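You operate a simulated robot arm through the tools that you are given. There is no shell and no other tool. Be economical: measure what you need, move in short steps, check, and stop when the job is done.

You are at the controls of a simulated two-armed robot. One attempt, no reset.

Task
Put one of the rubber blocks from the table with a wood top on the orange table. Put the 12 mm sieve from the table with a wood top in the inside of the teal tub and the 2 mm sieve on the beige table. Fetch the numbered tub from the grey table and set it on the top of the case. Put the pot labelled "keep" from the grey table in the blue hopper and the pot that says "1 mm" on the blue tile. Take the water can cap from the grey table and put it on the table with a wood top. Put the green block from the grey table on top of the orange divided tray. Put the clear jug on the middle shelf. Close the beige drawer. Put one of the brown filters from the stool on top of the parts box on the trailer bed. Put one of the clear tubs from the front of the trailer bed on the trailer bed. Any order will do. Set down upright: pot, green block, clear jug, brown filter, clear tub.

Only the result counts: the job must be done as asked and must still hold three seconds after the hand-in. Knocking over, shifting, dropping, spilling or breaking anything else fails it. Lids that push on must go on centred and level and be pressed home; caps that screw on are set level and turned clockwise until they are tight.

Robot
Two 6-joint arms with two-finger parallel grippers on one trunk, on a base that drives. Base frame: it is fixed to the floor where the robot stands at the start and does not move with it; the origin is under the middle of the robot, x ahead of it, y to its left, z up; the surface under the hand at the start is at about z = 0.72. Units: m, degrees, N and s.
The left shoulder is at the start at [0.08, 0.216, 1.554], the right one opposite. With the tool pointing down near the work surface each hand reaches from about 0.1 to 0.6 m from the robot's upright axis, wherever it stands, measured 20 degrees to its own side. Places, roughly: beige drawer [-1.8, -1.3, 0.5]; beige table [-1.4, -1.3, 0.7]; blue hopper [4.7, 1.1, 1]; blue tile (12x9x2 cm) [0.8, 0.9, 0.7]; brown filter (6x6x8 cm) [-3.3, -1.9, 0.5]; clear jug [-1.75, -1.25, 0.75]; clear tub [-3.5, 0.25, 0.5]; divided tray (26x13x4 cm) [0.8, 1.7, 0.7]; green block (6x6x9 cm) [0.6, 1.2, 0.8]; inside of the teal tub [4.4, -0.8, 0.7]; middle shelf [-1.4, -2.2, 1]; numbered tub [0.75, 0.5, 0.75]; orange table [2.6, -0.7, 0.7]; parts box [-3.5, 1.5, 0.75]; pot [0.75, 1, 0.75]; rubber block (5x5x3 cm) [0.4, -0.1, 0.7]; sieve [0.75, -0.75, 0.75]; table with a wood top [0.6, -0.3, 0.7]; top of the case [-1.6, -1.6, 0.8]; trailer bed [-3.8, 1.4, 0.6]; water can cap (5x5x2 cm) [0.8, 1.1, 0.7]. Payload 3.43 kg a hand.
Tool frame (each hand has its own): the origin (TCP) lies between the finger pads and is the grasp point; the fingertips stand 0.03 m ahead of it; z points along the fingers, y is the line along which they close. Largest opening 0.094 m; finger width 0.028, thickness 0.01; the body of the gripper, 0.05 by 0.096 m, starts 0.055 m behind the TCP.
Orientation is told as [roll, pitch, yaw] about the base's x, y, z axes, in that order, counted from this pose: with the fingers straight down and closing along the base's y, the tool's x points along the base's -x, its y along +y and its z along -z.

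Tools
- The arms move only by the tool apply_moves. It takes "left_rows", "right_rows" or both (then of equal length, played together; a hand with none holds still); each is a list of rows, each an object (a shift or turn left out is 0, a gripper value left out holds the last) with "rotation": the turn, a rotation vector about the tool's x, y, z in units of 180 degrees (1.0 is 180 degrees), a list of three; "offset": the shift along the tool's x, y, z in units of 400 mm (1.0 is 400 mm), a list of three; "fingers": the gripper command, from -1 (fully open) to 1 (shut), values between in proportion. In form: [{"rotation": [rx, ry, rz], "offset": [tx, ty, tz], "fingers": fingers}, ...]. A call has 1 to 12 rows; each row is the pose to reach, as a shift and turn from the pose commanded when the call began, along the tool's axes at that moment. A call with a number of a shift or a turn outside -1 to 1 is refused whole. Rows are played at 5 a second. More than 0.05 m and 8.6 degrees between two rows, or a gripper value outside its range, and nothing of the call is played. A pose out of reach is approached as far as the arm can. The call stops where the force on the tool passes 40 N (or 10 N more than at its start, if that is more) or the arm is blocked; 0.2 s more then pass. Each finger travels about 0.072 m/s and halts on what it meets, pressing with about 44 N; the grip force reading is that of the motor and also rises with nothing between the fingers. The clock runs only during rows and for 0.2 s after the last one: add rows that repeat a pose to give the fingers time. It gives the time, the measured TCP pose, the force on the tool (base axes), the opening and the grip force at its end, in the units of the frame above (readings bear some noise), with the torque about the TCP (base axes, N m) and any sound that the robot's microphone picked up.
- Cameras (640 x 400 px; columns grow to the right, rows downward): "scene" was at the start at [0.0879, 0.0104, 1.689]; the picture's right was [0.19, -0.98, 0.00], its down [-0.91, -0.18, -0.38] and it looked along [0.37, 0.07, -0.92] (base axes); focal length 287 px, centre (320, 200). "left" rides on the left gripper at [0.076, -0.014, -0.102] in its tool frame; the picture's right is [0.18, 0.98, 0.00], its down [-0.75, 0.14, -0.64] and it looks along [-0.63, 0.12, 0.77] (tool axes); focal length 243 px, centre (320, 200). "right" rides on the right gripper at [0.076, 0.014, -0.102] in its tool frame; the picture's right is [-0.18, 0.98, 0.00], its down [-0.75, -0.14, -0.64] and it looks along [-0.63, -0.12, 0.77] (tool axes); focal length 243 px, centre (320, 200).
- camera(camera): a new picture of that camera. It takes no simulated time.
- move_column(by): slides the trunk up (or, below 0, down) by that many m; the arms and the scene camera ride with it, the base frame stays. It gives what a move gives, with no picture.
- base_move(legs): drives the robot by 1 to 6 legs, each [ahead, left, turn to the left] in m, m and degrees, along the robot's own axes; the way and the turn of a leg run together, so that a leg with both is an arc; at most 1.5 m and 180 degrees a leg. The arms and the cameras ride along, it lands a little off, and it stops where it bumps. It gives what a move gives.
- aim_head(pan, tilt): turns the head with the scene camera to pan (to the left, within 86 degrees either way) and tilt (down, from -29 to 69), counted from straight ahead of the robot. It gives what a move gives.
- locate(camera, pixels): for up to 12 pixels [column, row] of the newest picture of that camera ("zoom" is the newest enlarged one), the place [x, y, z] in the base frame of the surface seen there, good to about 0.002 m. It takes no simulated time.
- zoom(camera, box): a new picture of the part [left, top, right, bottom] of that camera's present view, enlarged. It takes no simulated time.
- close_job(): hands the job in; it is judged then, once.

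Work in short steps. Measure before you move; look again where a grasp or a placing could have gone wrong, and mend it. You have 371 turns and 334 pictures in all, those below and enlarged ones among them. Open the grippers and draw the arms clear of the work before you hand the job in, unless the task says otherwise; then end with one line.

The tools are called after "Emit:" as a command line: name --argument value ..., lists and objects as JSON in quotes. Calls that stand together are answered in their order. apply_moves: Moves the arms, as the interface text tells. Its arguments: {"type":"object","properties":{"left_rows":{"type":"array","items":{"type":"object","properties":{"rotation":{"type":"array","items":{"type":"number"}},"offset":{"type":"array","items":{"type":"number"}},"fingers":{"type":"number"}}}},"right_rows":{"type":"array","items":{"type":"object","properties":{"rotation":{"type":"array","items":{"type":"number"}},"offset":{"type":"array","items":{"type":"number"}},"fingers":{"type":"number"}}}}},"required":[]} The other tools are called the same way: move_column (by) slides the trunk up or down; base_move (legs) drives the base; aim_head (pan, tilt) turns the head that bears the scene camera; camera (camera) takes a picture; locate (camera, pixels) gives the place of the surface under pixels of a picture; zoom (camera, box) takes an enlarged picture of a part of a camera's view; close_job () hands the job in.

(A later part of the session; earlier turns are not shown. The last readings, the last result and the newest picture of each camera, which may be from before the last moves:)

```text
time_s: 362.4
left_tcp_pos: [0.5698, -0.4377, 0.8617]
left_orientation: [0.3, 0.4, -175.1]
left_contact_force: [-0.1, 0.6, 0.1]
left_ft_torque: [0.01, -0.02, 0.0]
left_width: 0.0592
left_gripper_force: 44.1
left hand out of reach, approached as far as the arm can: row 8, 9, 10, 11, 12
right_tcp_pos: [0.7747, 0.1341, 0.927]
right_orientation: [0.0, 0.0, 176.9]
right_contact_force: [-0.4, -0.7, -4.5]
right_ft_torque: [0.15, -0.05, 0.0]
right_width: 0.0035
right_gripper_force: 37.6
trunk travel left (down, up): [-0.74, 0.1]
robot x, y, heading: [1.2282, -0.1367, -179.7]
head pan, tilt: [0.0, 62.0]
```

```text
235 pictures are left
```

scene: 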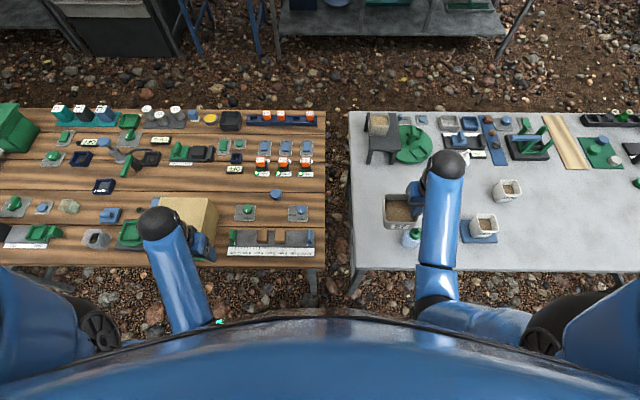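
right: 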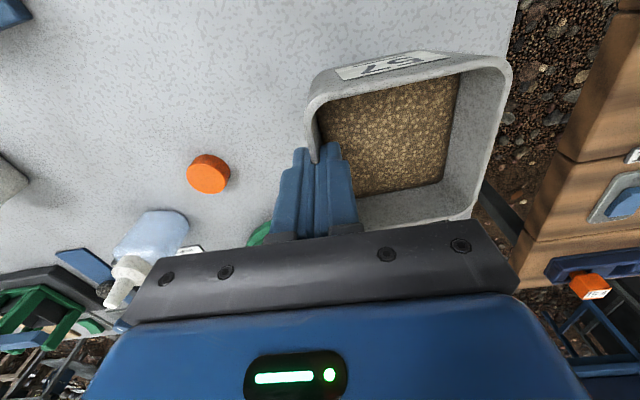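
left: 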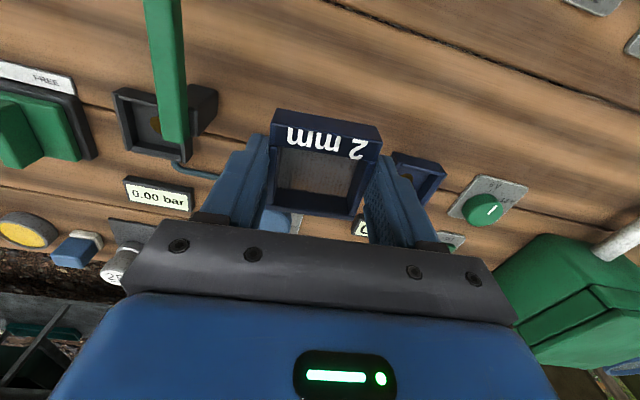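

The sieve is held, though the hand slid to x≈0.57 at the reach limit. I retract toward the robot while rising.

Emit:
apply_moves --left_rows '[{"offset": [0.06, 0, -0.02]}, {"offset": [0.14, -0.01, -0.06]}, {"offset": [0.24, -0.02, -0.1]}, {"offset": [0.34, -0.03, -0.13]}, {"offset": [0.44, -0.04, -0.13]}, {"offset": [0.54, -0.05, -0.13]}, {"offset": [0.64, -0.06, -0.13]}, {"offset": [0.64, -0.06, -0.13]}]'

Emit:
camera --camera "left"

Emit:
camera --camera "right"

Emit:
camera --camera "scene"

```text
time_s: 364.2
left_tcp_pos: [0.6281, -0.4148, 0.7748]
left_orientation: [0.2, 0.2, -175.1]
left_contact_force: [-0.5, 0.5, -0.2]
left_ft_torque: [-0.01, 0.0, -0.02]
left_width: 0.0589
left_gripper_force: 43.7
left hand out of reach, approached as far as the arm can: row 1, 2, 3, 4, 5, 6, 7, 8
right_tcp_pos: [0.7766, 0.1337, 0.927]
right_orientation: [0.0, 0.1, 176.9]
right_contact_force: [0.1, 0.9, -3.7]
right_ft_torque: [0.15, -0.04, 0.01]
right_width: 0.0035
right_gripper_force: 37.8
trunk travel left (down, up): [-0.74, 0.1]
robot x, y, heading: [1.2283, -0.1377, -179.5]
head pan, tilt: [0.0, 62.0]
```

```text
234 pictures are left
```

left: 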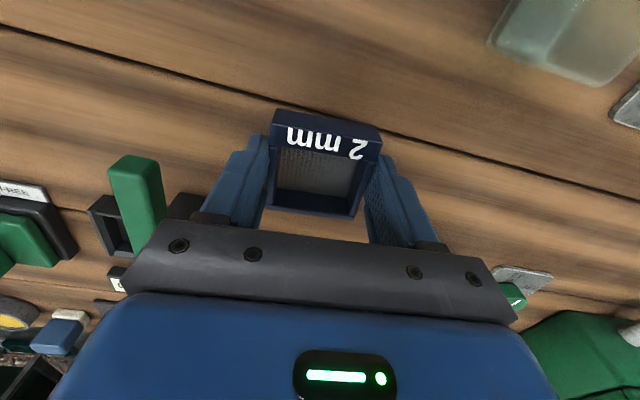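

```text
233 pictures are left
```

right: 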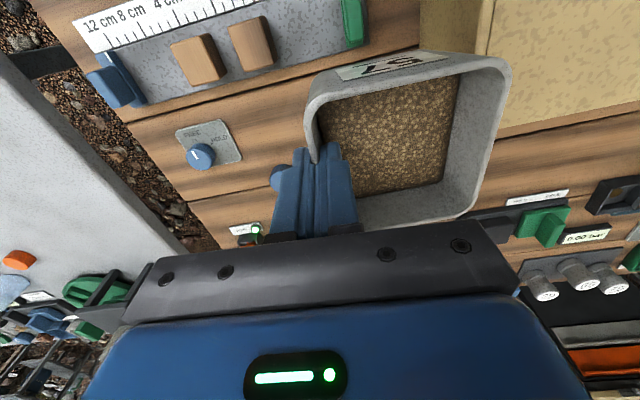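

```text
232 pictures are left
```

scene: 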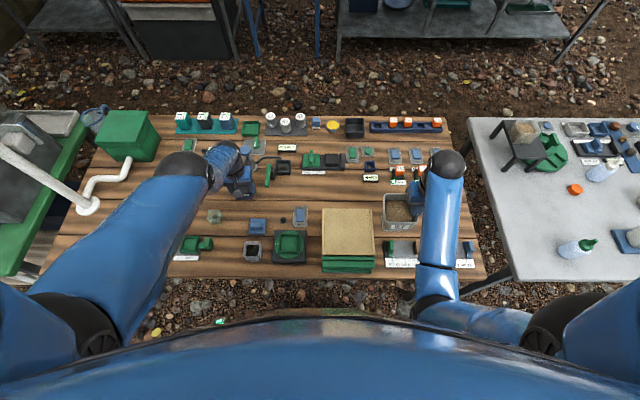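

The left arm is stuck in a bad posture. I try turning the tool back by 5° while pulling gently back and up.

Emit:
apply_moves --left_rows '[{"offset": [0.02, 0, -0.02], "rotation": [0, 0, 0.02]}, {"offset": [0.05, 0, -0.05], "rotation": [0, 0, 0.03]}, {"offset": [0.1, 0, -0.08], "rotation": [0, 0, 0.03]}, {"offset": [0.1, 0, -0.08], "rotation": [0, 0, 0.03]}]'

Emit:
camera --camera "scene"

```text
time_s: 365.2
left_tcp_pos: [0.6263, -0.4155, 0.7771]
left_orientation: [0.2, 0.3, 179.5]
left_contact_force: [0.7, -0.4, 0.0]
left_ft_torque: [0.01, 0.04, 0.01]
left_width: 0.0589
left_gripper_force: 43.5
left hand out of reach, approached as far as the arm can: row 1, 2, 3, 4
right_tcp_pos: [0.7743, 0.1342, 0.9264]
right_orientation: [0.0, 0.2, 176.9]
right_contact_force: [0.4, 0.5, -3.7]
right_ft_torque: [0.18, -0.05, 0.0]
right_width: 0.0036
right_gripper_force: 38.4
trunk travel left (down, up): [-0.74, 0.1]
robot x, y, heading: [1.2306, -0.1359, -179.3]
head pan, tilt: [0.0, 62.0]
```

```text
231 pictures are left
```

scene: 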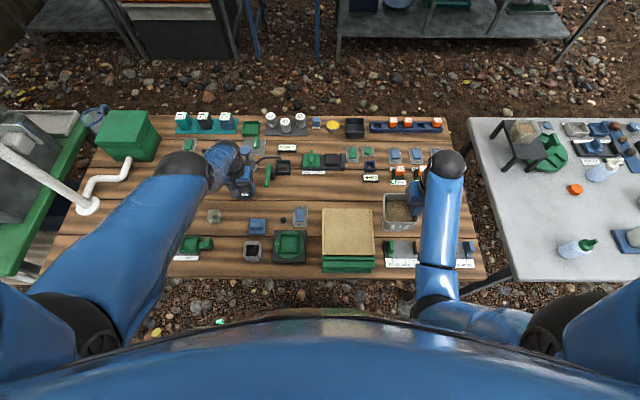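

Rotation responds but position does not — the arm seems straightened. I test a small motion back and slightly down (tangential) to bend the elbow.

Emit:
apply_moves --left_rows '[{"offset": [0.02, -0.05, 0.0]}, {"offset": [0.04, -0.1, 0.0]}, {"offset": [0.06, -0.15, 0.0]}, {"offset": [0.06, -0.15, 0.0]}]'

```text
time_s: 366.2
left_tcp_pos: [0.6352, -0.3589, 0.7612]
left_orientation: [0.2, 0.2, 179.5]
left_contact_force: [0.2, -0.1, -0.9]
left_ft_torque: [-0.01, -0.05, 0.03]
left_width: 0.059
left_gripper_force: 44.3
left hand out of reach, approached as far as the arm can: row 1, 2, 3, 4
right_tcp_pos: [0.7754, 0.1344, 0.9252]
right_orientation: [0.0, 0.1, 177.0]
right_contact_force: [-0.5, 0.0, -4.4]
right_ft_torque: [0.19, -0.04, 0.0]
right_width: 0.0037
right_gripper_force: 38.3
trunk travel left (down, up): [-0.74, 0.1]
robot x, y, heading: [1.2294, -0.1358, -179.2]
head pan, tilt: [0.0, 62.0]
```

It slides on a sphere and lower; I raise the trunk to gain height, and look.

Emit:
move_column --by 0.1

Emit:
camera --camera "scene"

Emit:
locate --camera "scene" --pixels '[[190, 170], [120, 240], [75, 320], [230, 165], [150, 200], [100, 260], [460, 165], [445, 250]]'

```text
time_s: 367.6
left_tcp_pos: [0.636, -0.3582, 0.8612]
left_orientation: [0.2, 0.2, 179.5]
left_contact_force: [-0.2, -0.6, -1.0]
left_ft_torque: [0.03, -0.02, 0.03]
left_width: 0.0589
left_gripper_force: 44.3
right_tcp_pos: [0.7752, 0.1345, 1.0265]
right_orientation: [0.1, 0.1, 177.0]
right_contact_force: [0.4, 0.4, -4.3]
right_ft_torque: [0.19, -0.02, 0.03]
right_width: 0.0038
right_gripper_force: 38.0
trunk travel left (down, up): [-0.84, 0.0]
robot x, y, heading: [1.2308, -0.1378, -179.6]
head pan, tilt: [0.0, 62.0]
```

```text
230 pictures are left
```

scene: 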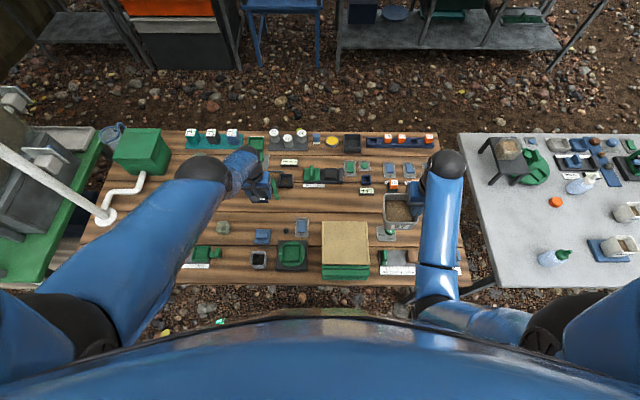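

```text
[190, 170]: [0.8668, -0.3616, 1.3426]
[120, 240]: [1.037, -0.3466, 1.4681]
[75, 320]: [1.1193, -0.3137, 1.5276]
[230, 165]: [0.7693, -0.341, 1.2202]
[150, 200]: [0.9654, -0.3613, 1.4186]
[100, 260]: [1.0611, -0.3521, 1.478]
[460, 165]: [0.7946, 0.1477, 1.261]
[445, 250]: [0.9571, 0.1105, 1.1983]
```

The arm is straight at the elbow. With height available I try an up-and-forward arc followed by pulling in.

Emit:
apply_moves --left_rows '[{"offset": [-0.04, 0, -0.1]}, {"offset": [-0.08, 0, -0.2]}, {"offset": [-0.12, 0, -0.3]}, {"offset": [-0.12, 0, -0.4]}, {"offset": [-0.12, 0, -0.5]}, {"offset": [-0.12, 0, -0.5]}]'

```text
time_s: 369.0
left_tcp_pos: [0.5257, -0.3587, 1.0403]
left_orientation: [0.2, 0.4, 179.5]
left_contact_force: [0.0, 0.2, -0.5]
left_ft_torque: [0.01, 0.0, -0.01]
left_width: 0.0589
left_gripper_force: 43.6
left hand out of reach, approached as far as the arm can: row 1, 2, 3, 4, 5, 6
right_tcp_pos: [0.7743, 0.1328, 1.027]
right_orientation: [0.1, 0.1, 177.0]
right_contact_force: [0.3, -0.3, -3.6]
right_ft_torque: [0.21, -0.01, 0.0]
right_width: 0.0039
right_gripper_force: 38.5
trunk travel left (down, up): [-0.84, 0.0]
robot x, y, heading: [1.2333, -0.14, -179.5]
head pan, tilt: [0.0, 62.0]
```

Now at safe height. I pull back and down in steps toward the nominal posture.

Emit:
apply_moves --left_rows '[{"offset": [0.08, 0, 0.08]}, {"offset": [0.16, 0, 0.16]}, {"offset": [0.24, 0, 0.2]}, {"offset": [0.34, 0, 0.2]}, {"offset": [0.44, 0, 0.18]}, {"offset": [0.54, 0, 0.14]}, {"offset": [0.64, 0, 0.1]}, {"offset": [0.74, 0, 0.1]}, {"offset": [0.74, 0, 0.1]}]'

```text
time_s: 371.0
left_tcp_pos: [0.6476, -0.355, 0.8475]
left_orientation: [0.2, 0.2, 179.5]
left_contact_force: [0.8, 0.2, 0.0]
left_ft_torque: [0.0, 0.01, -0.01]
left_width: 0.0592
left_gripper_force: 44.4
left hand out of reach, approached as far as the arm can: row 1, 2, 3, 4, 5, 6, 7, 8, 9
right_tcp_pos: [0.7761, 0.134, 1.0262]
right_orientation: [0.2, 0.1, 176.9]
right_contact_force: [-0.6, -0.1, -4.1]
right_ft_torque: [0.16, 0.01, -0.01]
right_width: 0.0035
right_gripper_force: 38.3
trunk travel left (down, up): [-0.84, 0.0]
robot x, y, heading: [1.2322, -0.1359, -179.5]
head pan, tilt: [0.0, 62.0]
```

Still confined to full extension. I try: arc up, stretch outward past reach (elbow to exactly straight), then pull up and in.

Emit:
apply_moves --left_rows '[{"offset": [-0.08, 0, -0.1]}, {"offset": [-0.16, 0, -0.2]}, {"offset": [-0.24, 0, -0.3]}, {"offset": [-0.33, 0, -0.38]}, {"offset": [-0.43, 0, -0.44]}, {"offset": [-0.54, 0, -0.46]}, {"offset": [-0.65, 0, -0.48]}, {"offset": [-0.65, 0, -0.48]}]'

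Emit:
apply_moves --left_rows '[{"offset": [0.02, 0, -0.11]}, {"offset": [0.08, 0, -0.2]}, {"offset": [0.18, 0, -0.22]}, {"offset": [0.28, 0, -0.2]}, {"offset": [0.28, 0, -0.2]}]'

```text
refused: row 1 steps farther than a row can; nothing moved
```

```text
time_s: 372.2
left_tcp_pos: [0.6578, -0.3537, 0.8351]
left_orientation: [0.3, 0.2, 179.5]
left_contact_force: [-0.6, -0.3, -0.1]
left_ft_torque: [-0.01, 0.0, 0.0]
left_width: 0.0591
left_gripper_force: 43.8
left hand out of reach, approached as far as the arm can: row 1, 2, 3, 4, 5
right_tcp_pos: [0.7754, 0.1344, 1.0262]
right_orientation: [0.1, 0.2, 176.9]
right_contact_force: [0.2, 0.4, -4.5]
right_ft_torque: [0.18, -0.02, 0.0]
right_width: 0.0036
right_gripper_force: 38.4
trunk travel left (down, up): [-0.84, 0.0]
robot x, y, heading: [1.2324, -0.1382, -179.5]
head pan, tilt: [0.0, 62.0]
```

The first call was refused (step too long). I repeat it with shorter steps.

Emit:
apply_moves --left_rows '[{"offset": [-0.07, 0, -0.08]}, {"offset": [-0.14, 0, -0.17]}, {"offset": [-0.21, 0, -0.26]}, {"offset": [-0.29, 0, -0.35]}, {"offset": [-0.38, 0, -0.42]}, {"offset": [-0.48, 0, -0.46]}, {"offset": [-0.59, 0, -0.48]}, {"offset": [-0.7, 0, -0.48]}, {"offset": [-0.8, 0, -0.48]}, {"offset": [-0.9, 0, -0.48]}]'

Emit:
apply_moves --left_rows '[{"offset": [0.02, 0, -0.1]}, {"offset": [0.07, 0, -0.2]}, {"offset": [0.14, 0, -0.28]}, {"offset": [0.14, 0, -0.28]}]'

```text
time_s: 374.4
left_tcp_pos: [0.5103, -0.3505, 1.0721]
left_orientation: [0.1, 0.3, 179.4]
left_contact_force: [0.0, -0.5, -0.9]
left_ft_torque: [0.01, -0.03, 0.0]
left_width: 0.0587
left_gripper_force: 43.7
left hand out of reach, approached as far as the arm can: row 4, 5, 6, 7, 8, 9, 10
right_tcp_pos: [0.7742, 0.1349, 1.0257]
right_orientation: [0.2, 0.1, 176.9]
right_contact_force: [-0.3, 1.1, -4.9]
right_ft_torque: [0.19, -0.01, -0.03]
right_width: 0.0037
right_gripper_force: 38.4
trunk travel left (down, up): [-0.84, 0.0]
robot x, y, heading: [1.2306, -0.1421, -179.6]
head pan, tilt: [0.0, 62.0]
```

```text
time_s: 375.4
left_tcp_pos: [0.4886, -0.3562, 1.1575]
left_orientation: [0.2, 0.3, 179.6]
left_contact_force: [-1.0, 0.1, -0.3]
left_ft_torque: [-0.02, -0.01, -0.03]
left_width: 0.059
left_gripper_force: 43.8
left hand out of reach, approached as far as the arm can: row 1, 2, 3, 4
right_tcp_pos: [0.7746, 0.1342, 1.0252]
right_orientation: [0.1, 0.2, 177.0]
right_contact_force: [0.1, 0.8, -4.6]
right_ft_torque: [0.13, -0.03, 0.01]
right_width: 0.0037
right_gripper_force: 37.6
trunk travel left (down, up): [-0.84, 0.0]
robot x, y, heading: [1.2328, -0.136, -179.3]
head pan, tilt: [0.0, 62.0]
```

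The hand was on an inner limit of a flipped-elbow branch. I stretch outward again and this time come down and back to bend the elbow the normal way.

Emit:
apply_moves --left_rows '[{"offset": [-0.1, 0, 0.03]}, {"offset": [-0.2, 0, 0.08]}, {"offset": [-0.2, 0, 0.18]}, {"offset": [-0.16, 0, 0.28]}, {"offset": [-0.1, 0, 0.38]}, {"offset": [-0.02, 0, 0.46]}, {"offset": [0.07, 0, 0.52]}, {"offset": [0.17, 0, 0.54]}, {"offset": [0.28, 0, 0.54]}, {"offset": [0.39, 0, 0.5]}, {"offset": [0.5, 0, 0.46]}]'

```text
time_s: 377.8
left_tcp_pos: [0.6938, -0.3555, 0.9762]
left_orientation: [0.2, 0.2, 179.5]
left_contact_force: [-0.5, 0.2, -1.0]
left_ft_torque: [0.0, 0.03, 0.02]
left_width: 0.0594
left_gripper_force: 43.5
left hand out of reach, approached as far as the arm can: row 1, 2, 3, 4, 5, 6, 7, 8
right_tcp_pos: [0.7767, 0.1346, 1.0267]
right_orientation: [0.1, 0.0, 176.9]
right_contact_force: [-0.2, 0.3, -4.2]
right_ft_torque: [0.14, -0.01, -0.01]
right_width: 0.0036
right_gripper_force: 38.2
trunk travel left (down, up): [-0.84, 0.0]
robot x, y, heading: [1.233, -0.1441, -179.6]
head pan, tilt: [0.0, 62.0]
```

Freed: the arm bends normally again, and the sieve is still held. I retract to the nominal posture and check.

Emit:
apply_moves --left_rows '[{"offset": [0.1, 0, -0.02]}, {"offset": [0.2, 0, -0.04]}, {"offset": [0.3, 0, -0.05]}, {"offset": [0.38, 0, -0.06]}, {"offset": [0.38, 0, -0.06]}]'

Emit:
camera --camera "scene"

Emit:
camera --camera "left"

```text
time_s: 379.0
left_tcp_pos: [0.8436, -0.3577, 1.0013]
left_orientation: [0.2, 0.3, 179.5]
left_contact_force: [0.5, -0.8, -1.0]
left_ft_torque: [-0.02, 0.0, 0.02]
left_width: 0.0591
left_gripper_force: 44.4
right_tcp_pos: [0.7758, 0.1342, 1.0266]
right_orientation: [0.1, 0.1, 177.0]
right_contact_force: [-0.2, -0.2, -4.2]
right_ft_torque: [0.19, -0.01, -0.02]
right_width: 0.0036
right_gripper_force: 38.0
trunk travel left (down, up): [-0.84, 0.0]
robot x, y, heading: [1.2363, -0.1395, -179.5]
head pan, tilt: [0.0, 62.0]
```

```text
229 pictures are left
```

scene: 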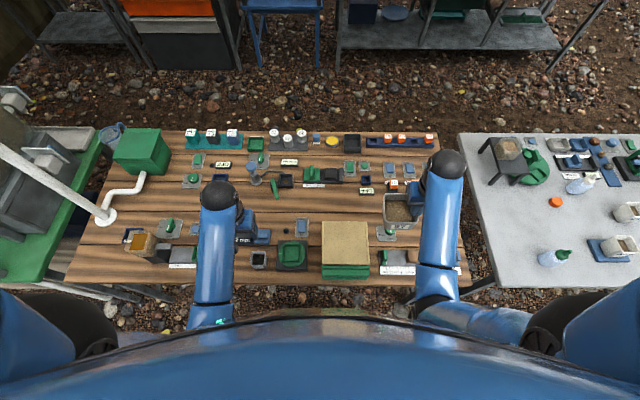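

```text
228 pictures are left
```

left: 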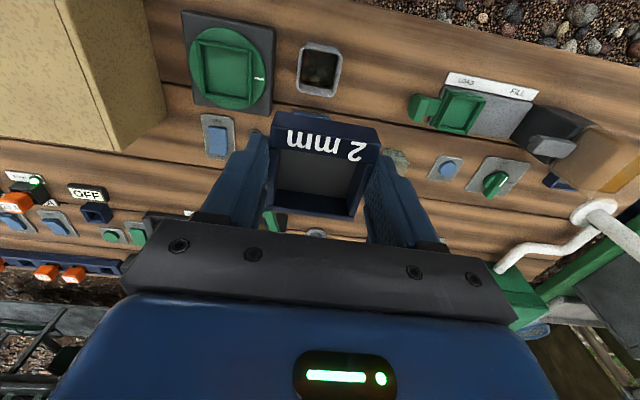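

Everything is in order. I drive out of the corridor, around the grey table, to the west side.

Emit:
base_move --legs '[[-0.34, 0, -0.5], [0, -1.5, 0], [0, -1.33, 0], [1.5, 0, 0], [0.4, 0, 0]]'

Emit:
aim_head --pan 45 --tilt 30

Emit:
camera --camera "scene"

```text
time_s: 403.7
left_tcp_pos: [-0.6933, 2.4779, 1.0014]
left_orientation: [0.3, 0.2, 179.1]
left_contact_force: [0.5, 0.4, 1.1]
left_ft_torque: [0.04, -0.01, -0.02]
left_width: 0.0592
left_gripper_force: 44.2
right_tcp_pos: [-0.7561, 2.9722, 1.0285]
right_orientation: [0.1, -0.1, 176.6]
right_contact_force: [0.5, 0.1, -4.0]
right_ft_torque: [0.18, -0.03, 0.0]
right_width: 0.0037
right_gripper_force: 38.7
trunk travel left (down, up): [-0.84, 0.0]
robot x, y, heading: [-0.3081, 2.6979, -179.8]
head pan, tilt: [0.0, 62.0]
```

```text
time_s: 404.8
left_tcp_pos: [-0.6959, 2.4796, 0.9995]
left_orientation: [0.1, 0.3, 179.1]
left_contact_force: [-0.4, -0.5, -0.7]
left_ft_torque: [-0.02, -0.03, -0.01]
left_width: 0.0588
left_gripper_force: 44.1
right_tcp_pos: [-0.758, 2.9715, 1.0257]
right_orientation: [0.0, 0.0, 176.6]
right_contact_force: [0.4, 0.5, -4.5]
right_ft_torque: [0.16, -0.03, 0.0]
right_width: 0.0039
right_gripper_force: 38.6
trunk travel left (down, up): [-0.84, 0.0]
robot x, y, heading: [-0.3011, 2.6953, -180.0]
head pan, tilt: [45.0, 30.0]
```

```text
227 pictures are left
```

scene: 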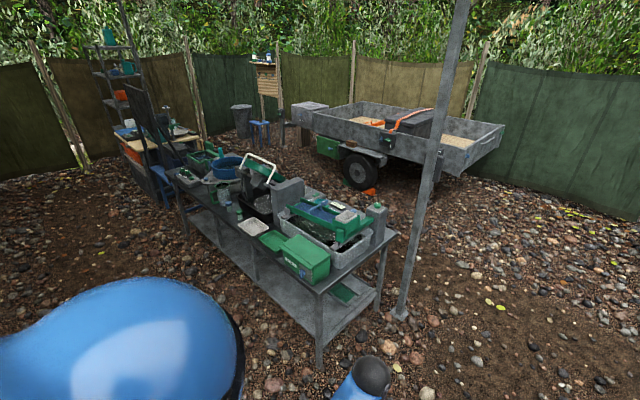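

Emit:
locate --camera "scene" --pixels '[[318, 295], [395, 235], [180, 190], [400, 310], [160, 200], [195, 140], [120, 140], [70, 240], [260, 130], [320, 150], [365, 185], [500, 130]]'

Emit:
zoom --camera "scene" --box '[80, 40, 320, 220]'

Emit:
zoom --camera "scene" --box '[280, 80, 520, 220]'

```text
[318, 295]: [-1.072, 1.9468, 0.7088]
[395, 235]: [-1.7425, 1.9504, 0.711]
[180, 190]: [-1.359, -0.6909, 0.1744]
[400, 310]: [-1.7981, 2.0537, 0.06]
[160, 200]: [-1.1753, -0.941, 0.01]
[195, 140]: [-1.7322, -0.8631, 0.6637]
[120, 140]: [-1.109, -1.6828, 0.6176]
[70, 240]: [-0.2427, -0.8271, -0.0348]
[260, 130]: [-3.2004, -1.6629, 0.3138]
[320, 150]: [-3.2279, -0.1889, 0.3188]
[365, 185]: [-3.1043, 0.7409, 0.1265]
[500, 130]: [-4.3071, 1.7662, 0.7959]
```

```text
2.22 times, centred on (200, 130) of scene
```

zoom: 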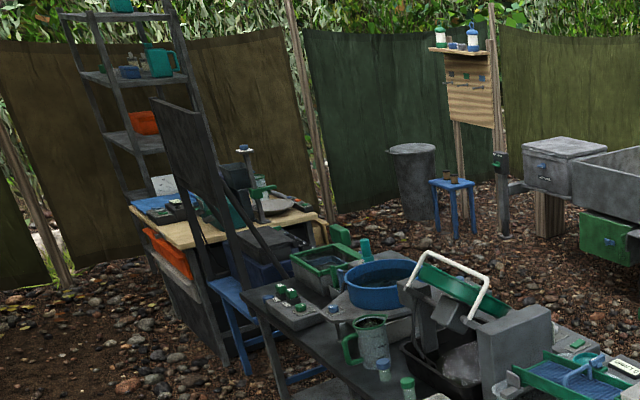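

```text
2.67 times, centred on (400, 150) of scene
```

zoom: 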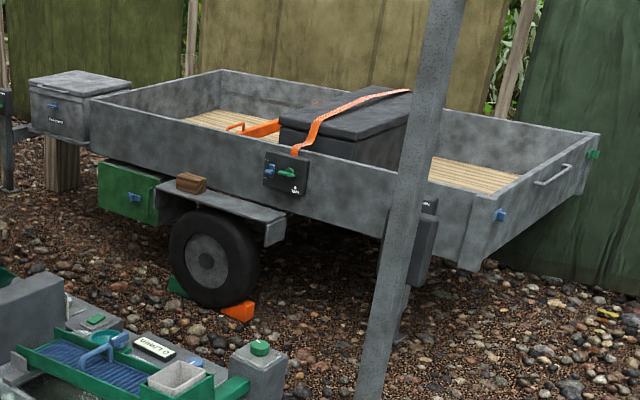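

The beige table is ahead on the left, the trailer further west. I drive along to y≈-1.2 and look at the beige table.

Emit:
base_move --legs '[[0, 1.5, 0], [0, 1.5, 0], [0, 0.6, 0]]'

Emit:
aim_head --pan 10 --tilt 35

Emit:
camera --camera "scene"

```text
time_s: 422.4
left_tcp_pos: [-0.6978, -1.1488, 1.0017]
left_orientation: [0.3, 0.2, 179.6]
left_contact_force: [-0.1, 0.7, -0.1]
left_ft_torque: [-0.01, 0.0, -0.01]
left_width: 0.0592
left_gripper_force: 44.4
right_tcp_pos: [-0.7645, -0.6577, 1.0249]
right_orientation: [0.1, 0.1, 176.9]
right_contact_force: [-0.2, 0.0, -4.5]
right_ft_torque: [0.19, -0.01, -0.02]
right_width: 0.0036
right_gripper_force: 38.4
trunk travel left (down, up): [-0.84, 0.0]
robot x, y, heading: [-0.3092, -0.928, -179.7]
head pan, tilt: [45.0, 30.0]
```

```text
time_s: 423.4
left_tcp_pos: [-0.6972, -1.1512, 1.0]
left_orientation: [0.3, 0.2, 179.5]
left_contact_force: [-0.4, 0.3, 0.5]
left_ft_torque: [0.02, -0.02, 0.04]
left_width: 0.0593
left_gripper_force: 43.4
right_tcp_pos: [-0.7651, -0.6584, 1.0262]
right_orientation: [0.0, 0.1, 176.9]
right_contact_force: [0.4, 0.2, -3.4]
right_ft_torque: [0.14, -0.04, -0.01]
right_width: 0.0036
right_gripper_force: 38.5
trunk travel left (down, up): [-0.84, 0.0]
robot x, y, heading: [-0.3104, -0.9328, -179.3]
head pan, tilt: [10.0, 35.0]
```

```text
224 pictures are left
```

scene: 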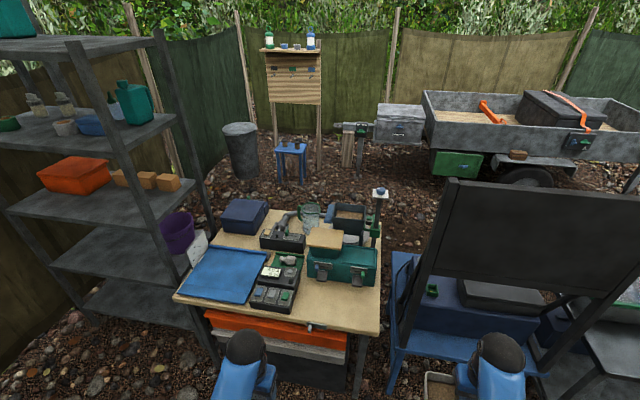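

Emit:
zoom --camera "scene" --box '[160, 170, 400, 370]'

Emit:
locate --camera "scene" --pixels '[[247, 210], [245, 225], [270, 205], [222, 215], [345, 260], [355, 215], [225, 270], [180, 295], [375, 330], [380, 215], [378, 195], [280, 340]]'

```text
2.00 times, centred on (280, 270) of scene
```

zoom: 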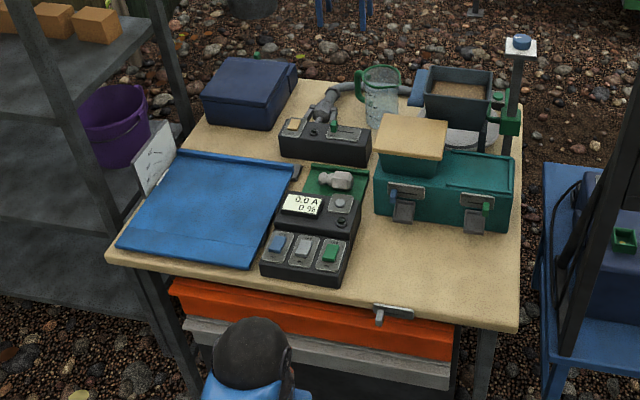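

```text
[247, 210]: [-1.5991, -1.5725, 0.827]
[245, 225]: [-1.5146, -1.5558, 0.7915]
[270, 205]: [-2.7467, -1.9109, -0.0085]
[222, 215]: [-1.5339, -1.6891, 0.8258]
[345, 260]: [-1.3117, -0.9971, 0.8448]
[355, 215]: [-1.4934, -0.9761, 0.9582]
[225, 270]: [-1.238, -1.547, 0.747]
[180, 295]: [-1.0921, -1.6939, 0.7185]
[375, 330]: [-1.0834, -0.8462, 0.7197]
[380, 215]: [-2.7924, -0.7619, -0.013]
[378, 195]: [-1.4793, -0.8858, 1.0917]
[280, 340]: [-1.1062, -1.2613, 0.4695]
```

The blue case top is at z 0.827 around [-1.57,-1.62]; I check the dark panel on the right for clearance before approaching to set the sieve down on the near beige area.

Emit:
locate --camera "scene" --pixels '[[457, 182], [430, 230], [410, 330], [640, 200], [395, 260], [400, 360], [560, 345], [355, 305], [340, 300], [320, 300], [368, 290]]'

```text
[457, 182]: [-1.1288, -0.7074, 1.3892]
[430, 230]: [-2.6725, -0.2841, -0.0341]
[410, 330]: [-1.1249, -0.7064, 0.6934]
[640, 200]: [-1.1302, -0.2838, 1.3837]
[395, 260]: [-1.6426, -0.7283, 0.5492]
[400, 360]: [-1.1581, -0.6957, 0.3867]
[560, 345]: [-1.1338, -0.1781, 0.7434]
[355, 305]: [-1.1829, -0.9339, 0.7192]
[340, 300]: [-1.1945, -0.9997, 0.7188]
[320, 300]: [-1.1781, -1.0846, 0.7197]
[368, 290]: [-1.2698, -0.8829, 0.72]
```

The panel edge is at y≈-0.70, x≈-1.13. I pull the right hand (tub) back, shift left to y≈-1.17 and approach.

Emit:
apply_moves --right_rows '[{"offset": [0.08, 0.0, 0]}, {"offset": [0.16, 0.0, 0]}, {"offset": [0.24, 0.02, 0]}, {"offset": [0.32, 0.04, 0.02]}, {"offset": [0.36, 0.05, 0.02]}, {"offset": [0.36, 0.05, 0.02]}]'

Emit:
base_move --legs '[[0, 0.24, -0.7], [0.4, 0, 0]]'

Emit:
camera --camera "left"

Emit:
aim_head --pan 0 --tilt 55

Emit:
camera --camera "scene"

```text
time_s: 424.8
left_tcp_pos: [-0.6983, -1.1509, 0.9992]
left_orientation: [0.3, 0.2, 179.5]
left_contact_force: [-0.2, -0.2, -0.6]
left_ft_torque: [0.0, 0.02, -0.01]
left_width: 0.059
left_gripper_force: 43.9
right_tcp_pos: [-0.622, -0.6844, 1.0177]
right_orientation: [0.0, 0.1, 176.9]
right_contact_force: [-0.2, 0.4, -4.1]
right_ft_torque: [0.18, 0.0, 0.01]
right_width: 0.0037
right_gripper_force: 38.3
trunk travel left (down, up): [-0.84, 0.0]
robot x, y, heading: [-0.3066, -0.9288, -179.2]
head pan, tilt: [10.0, 35.0]
```

```text
time_s: 428.7
left_tcp_pos: [-1.0994, -1.3866, 1.0003]
left_orientation: [0.2, 0.1, 178.8]
left_contact_force: [0.2, -0.6, -1.1]
left_ft_torque: [-0.02, -0.02, -0.02]
left_width: 0.059
left_gripper_force: 43.7
right_tcp_pos: [-1.0156, -0.9219, 1.0172]
right_orientation: [0.2, 0.0, 176.1]
right_contact_force: [0.9, 0.1, -3.9]
right_ft_torque: [0.16, -0.03, 0.0]
right_width: 0.0036
right_gripper_force: 37.7
trunk travel left (down, up): [-0.84, 0.0]
robot x, y, heading: [-0.7064, -1.1747, 179.7]
head pan, tilt: [10.0, 35.0]
```

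```text
222 pictures are left
```

left: 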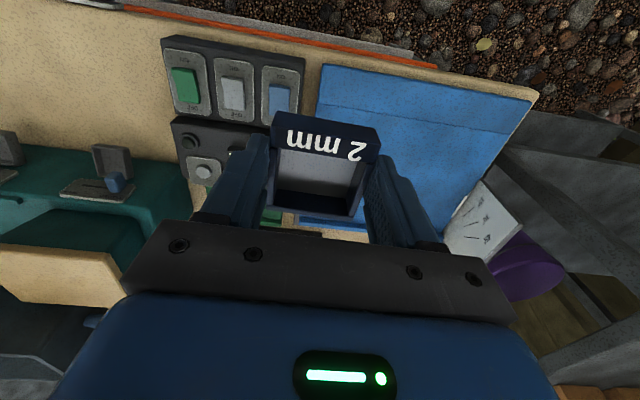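

```text
time_s: 429.5
left_tcp_pos: [-1.1006, -1.3873, 1.0003]
left_orientation: [0.1, 0.3, 178.6]
left_contact_force: [-0.6, 0.3, -0.9]
left_ft_torque: [0.02, -0.01, 0.01]
left_width: 0.0589
left_gripper_force: 44.5
right_tcp_pos: [-1.0173, -0.9216, 1.0162]
right_orientation: [0.1, 0.1, 176.3]
right_contact_force: [0.0, -0.7, -4.6]
right_ft_torque: [0.17, -0.01, 0.0]
right_width: 0.0036
right_gripper_force: 38.2
trunk travel left (down, up): [-0.84, 0.0]
robot x, y, heading: [-0.7101, -1.1726, 179.9]
head pan, tilt: [0.0, 55.0]
```

```text
221 pictures are left
```

scene: 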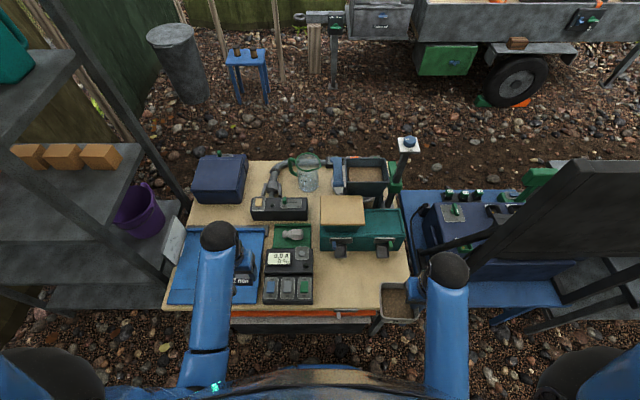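

Emit:
locate --camera "scene" --pixels '[[345, 285], [325, 285], [365, 285], [345, 265], [340, 252], [313, 285], [345, 303], [380, 255]]'

```text
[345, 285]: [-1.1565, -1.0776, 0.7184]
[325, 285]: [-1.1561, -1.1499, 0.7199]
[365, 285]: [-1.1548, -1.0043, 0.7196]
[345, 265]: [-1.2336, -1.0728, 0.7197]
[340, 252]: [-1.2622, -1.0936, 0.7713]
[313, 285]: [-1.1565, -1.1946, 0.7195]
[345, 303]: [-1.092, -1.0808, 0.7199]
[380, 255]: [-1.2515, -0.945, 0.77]
```

I carry the sieve over [-1.165,-1.10], lower the trunk 0.12 and set it down.

Emit:
apply_moves --left_rows '[{"offset": [-0.03, -0.12, 0]}, {"offset": [-0.06, -0.24, 0]}, {"offset": [-0.09, -0.36, 0]}, {"offset": [-0.12, -0.48, 0]}, {"offset": [-0.14, -0.6, 0]}, {"offset": [-0.161, -0.715, 0]}, {"offset": [-0.161, -0.715, 0]}]'

Emit:
move_column --by -0.12

Emit:
camera --camera "left"

```text
time_s: 431.1
left_tcp_pos: [-1.1597, -1.0999, 0.9974]
left_orientation: [0.1, 0.2, 178.8]
left_contact_force: [-0.4, -0.3, -0.7]
left_ft_torque: [0.0, 0.02, 0.01]
left_width: 0.0593
left_gripper_force: 43.1
right_tcp_pos: [-1.0168, -0.9219, 1.0174]
right_orientation: [0.1, 0.1, 176.3]
right_contact_force: [0.1, 0.5, -3.8]
right_ft_torque: [0.2, 0.0, 0.0]
right_width: 0.0037
right_gripper_force: 38.5
trunk travel left (down, up): [-0.84, 0.0]
robot x, y, heading: [-0.7097, -1.1693, 179.7]
head pan, tilt: [0.0, 55.0]
```

```text
time_s: 432.6
left_tcp_pos: [-1.16, -1.0997, 0.8779]
left_orientation: [0.2, 0.2, 178.8]
left_contact_force: [-0.1, 1.3, 0.2]
left_ft_torque: [-0.02, -0.01, -0.03]
left_width: 0.0588
left_gripper_force: 44.1
right_tcp_pos: [-1.0172, -0.921, 0.8977]
right_orientation: [0.0, 0.2, 176.3]
right_contact_force: [0.4, 1.4, -3.6]
right_ft_torque: [0.17, 0.01, -0.04]
right_width: 0.0037
right_gripper_force: 38.2
trunk travel left (down, up): [-0.72, 0.12]
robot x, y, heading: [-0.7083, -1.1719, 179.8]
head pan, tilt: [0.0, 55.0]
```

```text
220 pictures are left
```

left: 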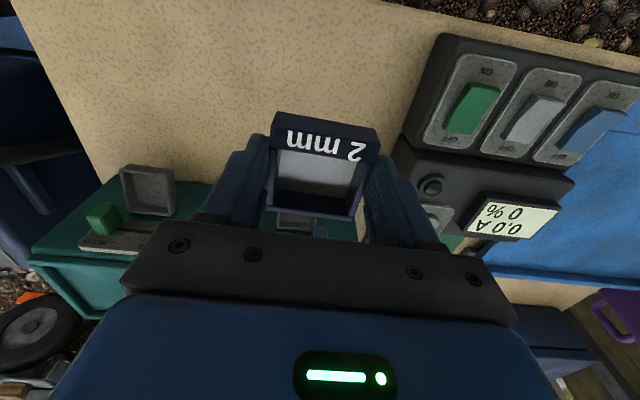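

Emit:
apply_moves --left_rows '[{"offset": [0, -0.02, 0.1]}, {"offset": [0, -0.02, 0.2]}, {"offset": [0, -0.02, 0.27]}, {"offset": [0, -0.02, 0.295]}, {"offset": [0, -0.02, 0.305]}, {"offset": [0, -0.02, 0.305]}]'

```text
time_s: 434.0
left_tcp_pos: [-1.16, -1.0918, 0.7583]
left_orientation: [0.2, 0.1, 178.8]
left_contact_force: [-1.5, -2.2, 11.5]
left_ft_torque: [0.32, 0.36, 0.08]
left_width: 0.0589
left_gripper_force: 44.1
right_tcp_pos: [-1.0164, -0.9222, 0.8966]
right_orientation: [0.1, 0.1, 176.2]
right_contact_force: [0.1, 0.0, -4.3]
right_ft_torque: [0.19, -0.02, 0.02]
right_width: 0.0038
right_gripper_force: 37.8
trunk travel left (down, up): [-0.72, 0.12]
robot x, y, heading: [-0.7086, -1.1693, 179.6]
head pan, tilt: [0.0, 55.0]
```

Contact. Release, rise, and move the left hand back.

Emit:
apply_moves --left_rows '[{"offset": [0, 0, -0.005], "fingers": -0.6}, {"offset": [0, 0, -0.005], "fingers": -0.6}, {"offset": [0, 0, -0.06], "fingers": -0.6}, {"offset": [0, 0, -0.16]}, {"offset": [0, 0, -0.26]}, {"offset": [0.03, 0.05, -0.3]}, {"offset": [0.08, 0.15, -0.3]}, {"offset": [0.14, 0.25, -0.3]}, {"offset": [0.2, 0.35, -0.3]}]'

Emit:
move_column --by 0.12

Emit:
camera --camera "scene"

```text
time_s: 436.0
left_tcp_pos: [-1.0821, -1.2347, 0.8801]
left_orientation: [0.3, 0.2, 178.6]
left_contact_force: [0.3, 0.4, 0.1]
left_ft_torque: [0.0, 0.02, 0.01]
left_width: 0.0753
left_gripper_force: 0.2
right_tcp_pos: [-1.0162, -0.9233, 0.8969]
right_orientation: [-0.1, 0.0, 176.2]
right_contact_force: [0.6, -0.1, -4.4]
right_ft_torque: [0.2, -0.01, 0.01]
right_width: 0.0035
right_gripper_force: 38.3
trunk travel left (down, up): [-0.72, 0.12]
robot x, y, heading: [-0.7085, -1.1742, 179.7]
head pan, tilt: [0.0, 55.0]
```

```text
time_s: 437.5
left_tcp_pos: [-1.083, -1.2332, 0.9983]
left_orientation: [0.2, 0.3, 178.7]
left_contact_force: [-0.5, 0.0, 0.0]
left_ft_torque: [-0.03, 0.01, -0.01]
left_width: 0.0753
left_gripper_force: 0.1
right_tcp_pos: [-1.0172, -0.9229, 1.016]
right_orientation: [0.0, 0.1, 176.2]
right_contact_force: [0.2, -0.1, -4.2]
right_ft_torque: [0.2, 0.01, -0.03]
right_width: 0.0034
right_gripper_force: 38.8
trunk travel left (down, up): [-0.84, 0.0]
robot x, y, heading: [-0.7076, -1.1711, 179.6]
head pan, tilt: [0.0, 55.0]
```

```text
219 pictures are left
```

scene: 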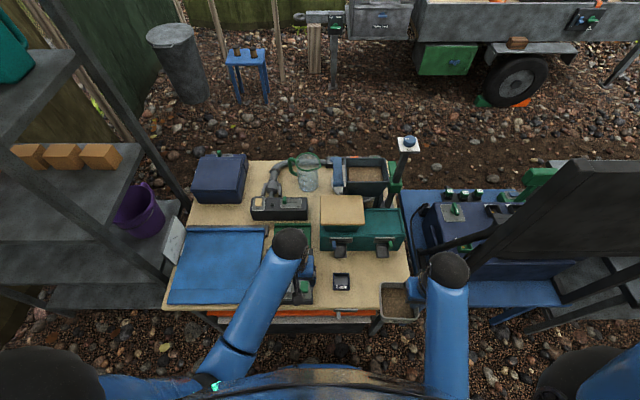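

The sieve lies on the beige table. I measure the blue case's top: perhaps reachable from this side.

Emit:
zoom --camera "scene" --box '[170, 130, 350, 240]'

Emit:
locate --camera "zoom" --pixels '[[105, 92], [265, 85], [85, 160], [258, 160], [180, 125], [90, 200], [250, 215], [500, 140], [470, 100], [490, 180]]'

```text
3.56 times, centred on (260, 185) of scene
```

zoom: 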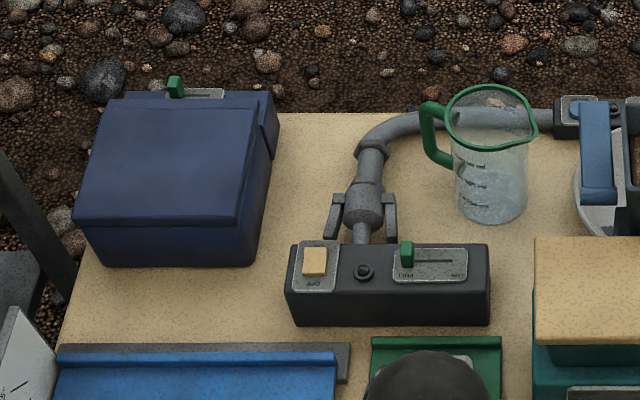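

```text
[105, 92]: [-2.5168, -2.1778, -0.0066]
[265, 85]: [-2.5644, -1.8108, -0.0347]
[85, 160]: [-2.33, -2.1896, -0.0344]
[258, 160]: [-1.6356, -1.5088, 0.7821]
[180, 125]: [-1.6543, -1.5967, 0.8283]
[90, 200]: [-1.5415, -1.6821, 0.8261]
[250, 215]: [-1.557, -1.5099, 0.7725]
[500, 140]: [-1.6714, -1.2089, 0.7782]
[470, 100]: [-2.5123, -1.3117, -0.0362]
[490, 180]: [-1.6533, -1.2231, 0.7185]
```

The jug and case are better reached from the west side. I drive around the middle table (north end at y≈2) to the west side.

Emit:
base_move --legs '[[-0.38, 0, 0], [0, -1.5, 0], [0, -1.5, 0], [0, -0.88, 0]]'

Emit:
aim_head --pan 0 --tilt 35

Emit:
camera --camera "scene"

```text
time_s: 458.2
left_tcp_pos: [-0.7051, 2.6468, 0.9975]
left_orientation: [0.1, 0.1, 179.1]
left_contact_force: [-0.1, -0.9, -1.0]
left_ft_torque: [0.01, 0.0, -0.02]
left_width: 0.0753
left_gripper_force: 0.1
right_tcp_pos: [-0.6416, 2.9589, 1.0166]
right_orientation: [-0.1, 0.2, 176.5]
right_contact_force: [0.7, -0.1, -4.3]
right_ft_torque: [0.21, -0.03, 0.01]
right_width: 0.0035
right_gripper_force: 38.3
trunk travel left (down, up): [-0.84, 0.0]
robot x, y, heading: [-0.3318, 2.7131, -179.8]
head pan, tilt: [0.0, 55.0]
```

```text
time_s: 459.1
left_tcp_pos: [-0.7053, 2.6485, 0.9973]
left_orientation: [0.2, 0.2, 179.1]
left_contact_force: [0.4, 0.3, 0.2]
left_ft_torque: [-0.03, 0.04, 0.0]
left_width: 0.0751
left_gripper_force: 0.1
right_tcp_pos: [-0.6412, 2.9601, 1.0174]
right_orientation: [0.1, 0.0, 176.5]
right_contact_force: [-0.2, -0.1, -3.6]
right_ft_torque: [0.2, -0.01, 0.03]
right_width: 0.0037
right_gripper_force: 38.4
trunk travel left (down, up): [-0.84, 0.0]
robot x, y, heading: [-0.3332, 2.7137, -179.7]
head pan, tilt: [0.0, 35.0]
```

```text
217 pictures are left
```

scene: 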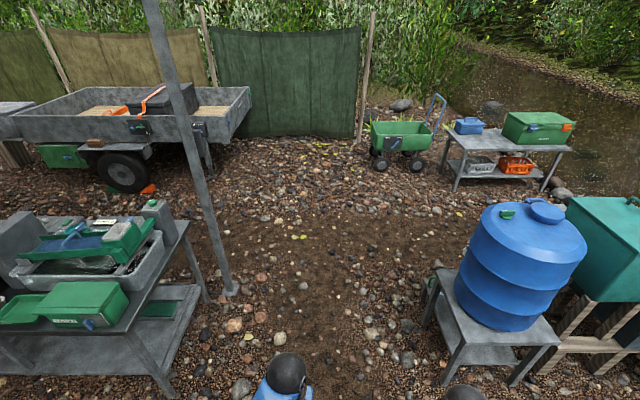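

Emit:
locate --camera "scene" --pixels '[[228, 285], [425, 320], [440, 275], [445, 380], [480, 250], [375, 170], [150, 380]]'

```text
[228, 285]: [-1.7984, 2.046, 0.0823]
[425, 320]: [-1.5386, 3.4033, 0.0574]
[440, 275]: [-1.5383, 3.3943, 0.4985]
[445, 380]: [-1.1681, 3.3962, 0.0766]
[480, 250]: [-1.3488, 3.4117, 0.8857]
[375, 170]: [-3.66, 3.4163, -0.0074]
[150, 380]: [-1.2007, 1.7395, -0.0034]
```

The gap is y 2.05–3.39; I pass at 2.71, turn around at x≈-2.45, and go south along the west side.

Emit:
base_move --legs '[[1.5, 0, 0], [0.62, 0, 0], [0, 0, -180], [0, -1.5, 0], [0, -1.5, 0]]'

Emit:
aim_head --pan -45 --tilt 35

Emit:
camera --camera "scene"

```text
time_s: 490.6
left_tcp_pos: [-2.0283, -0.1756, 0.998]
left_orientation: [0.2, 0.2, -2.0]
left_contact_force: [0.0, 0.0, 0.2]
left_ft_torque: [-0.01, -0.01, 0.02]
left_width: 0.0754
left_gripper_force: 0.0
right_tcp_pos: [-2.098, -0.4864, 1.0173]
right_orientation: [0.1, 0.1, -4.3]
right_contact_force: [-0.2, 0.4, -3.9]
right_ft_torque: [-0.19, 0.04, 0.0]
right_width: 0.0038
right_gripper_force: 38.6
trunk travel left (down, up): [-0.84, 0.0]
robot x, y, heading: [-2.402, -0.2356, -1.0]
head pan, tilt: [0.0, 35.0]
```

```text
time_s: 491.7
left_tcp_pos: [-2.0291, -0.1755, 0.9982]
left_orientation: [0.2, 0.2, -1.9]
left_contact_force: [0.6, -0.2, 0.1]
left_ft_torque: [0.02, -0.03, -0.03]
left_width: 0.0752
left_gripper_force: 0.0
right_tcp_pos: [-2.0988, -0.4862, 1.0153]
right_orientation: [0.0, 0.1, -4.4]
right_contact_force: [-0.5, -1.2, -4.1]
right_ft_torque: [-0.16, -0.02, 0.03]
right_width: 0.0036
right_gripper_force: 38.2
trunk travel left (down, up): [-0.84, 0.0]
robot x, y, heading: [-2.4017, -0.2318, -0.7]
head pan, tilt: [-45.0, 35.0]
```

```text
216 pictures are left
```

scene: 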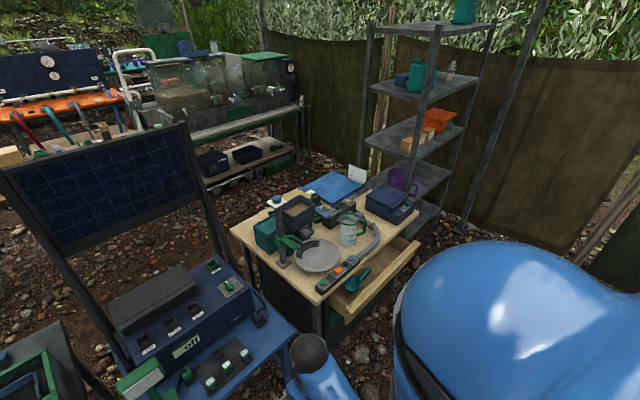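

The beige drawer stands open on this side. I locate its front, the jug and shelf levels.

Emit:
locate --camera "scene" --pixels '[[380, 290], [412, 248], [335, 318], [350, 215], [352, 240], [385, 200], [400, 90], [415, 140], [415, 180], [430, 30], [375, 255], [240, 235]]'

Emit:
zoom --camera "scene" --box '[220, 150, 440, 330]'

Emit:
zoom --camera "scene" --box '[350, 0, 510, 240]'

```text
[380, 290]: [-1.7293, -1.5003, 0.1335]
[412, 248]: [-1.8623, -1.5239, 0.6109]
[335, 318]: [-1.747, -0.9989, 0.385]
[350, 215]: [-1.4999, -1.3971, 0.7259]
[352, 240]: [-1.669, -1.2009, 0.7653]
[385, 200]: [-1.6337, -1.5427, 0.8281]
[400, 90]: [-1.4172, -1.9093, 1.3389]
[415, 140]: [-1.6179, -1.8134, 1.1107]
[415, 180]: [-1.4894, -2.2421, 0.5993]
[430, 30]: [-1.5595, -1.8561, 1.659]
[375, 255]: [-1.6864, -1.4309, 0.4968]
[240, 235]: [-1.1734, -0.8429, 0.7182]
```

```text
2.22 times, centred on (330, 240) of scene
```

zoom: 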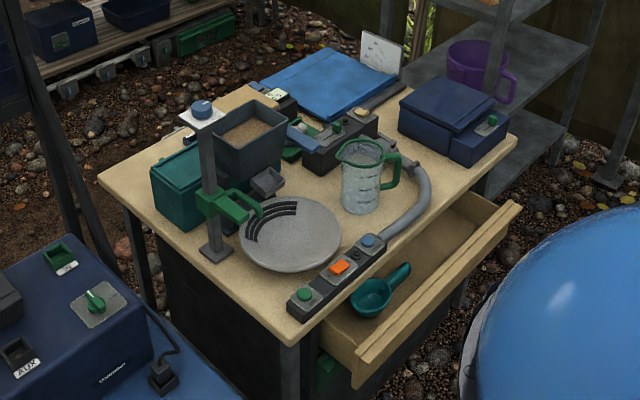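

```text
1.67 times, centred on (430, 120) of scene
```

zoom: 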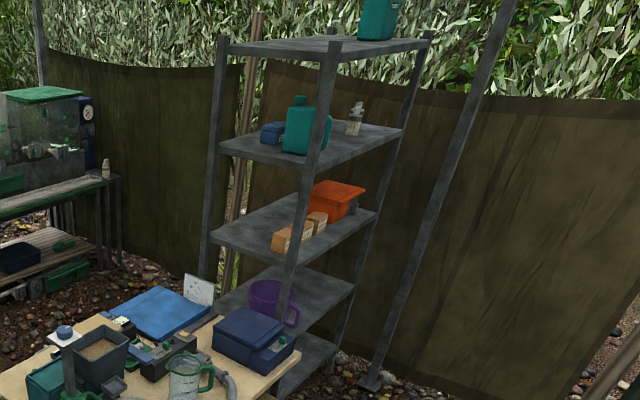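

Middle shelf is at z≈1.0 (orange bin level). First I set the tub on the blue case: drive to y≈-1.40 and look.

Emit:
base_move --legs '[[0, -1.17, 0.8]]'

Emit:
aim_head --pan -10 --tilt 50

Emit:
camera --camera "scene"

```text
time_s: 497.7
left_tcp_pos: [-2.0304, -1.3463, 0.9971]
left_orientation: [0.2, 0.3, 0.2]
left_contact_force: [0.5, 0.1, -0.1]
left_ft_torque: [-0.02, 0.03, 0.0]
left_width: 0.0752
left_gripper_force: 0.1
right_tcp_pos: [-2.0873, -1.6597, 1.0155]
right_orientation: [0.0, 0.1, -2.4]
right_contact_force: [-0.4, 0.7, -4.1]
right_ft_torque: [-0.16, 0.07, 0.0]
right_width: 0.0036
right_gripper_force: 38.3
trunk travel left (down, up): [-0.84, 0.0]
robot x, y, heading: [-2.4026, -1.4205, 1.0]
head pan, tilt: [-45.0, 35.0]
```

```text
time_s: 498.7
left_tcp_pos: [-2.0298, -1.3489, 0.9975]
left_orientation: [0.2, 0.3, 0.2]
left_contact_force: [-0.1, 0.6, -0.1]
left_ft_torque: [-0.01, 0.01, 0.0]
left_width: 0.0751
left_gripper_force: 0.1
right_tcp_pos: [-2.0865, -1.6607, 1.0166]
right_orientation: [0.1, 0.1, -2.5]
right_contact_force: [-0.7, 0.3, -4.6]
right_ft_torque: [-0.2, 0.04, -0.01]
right_width: 0.0038
right_gripper_force: 38.9
trunk travel left (down, up): [-0.84, 0.0]
robot x, y, heading: [-2.4007, -1.4194, 1.2]
head pan, tilt: [-10.0, 50.0]
```

```text
213 pictures are left
```

scene: 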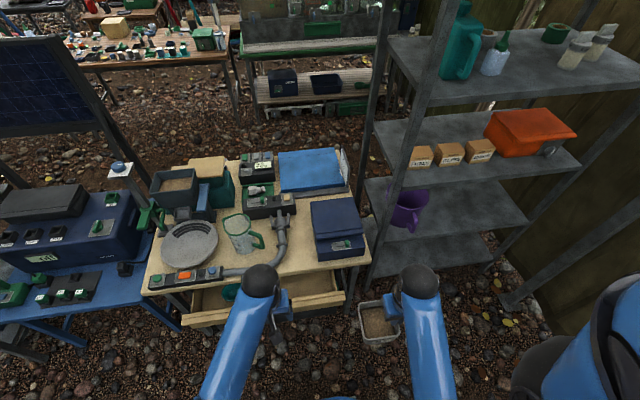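

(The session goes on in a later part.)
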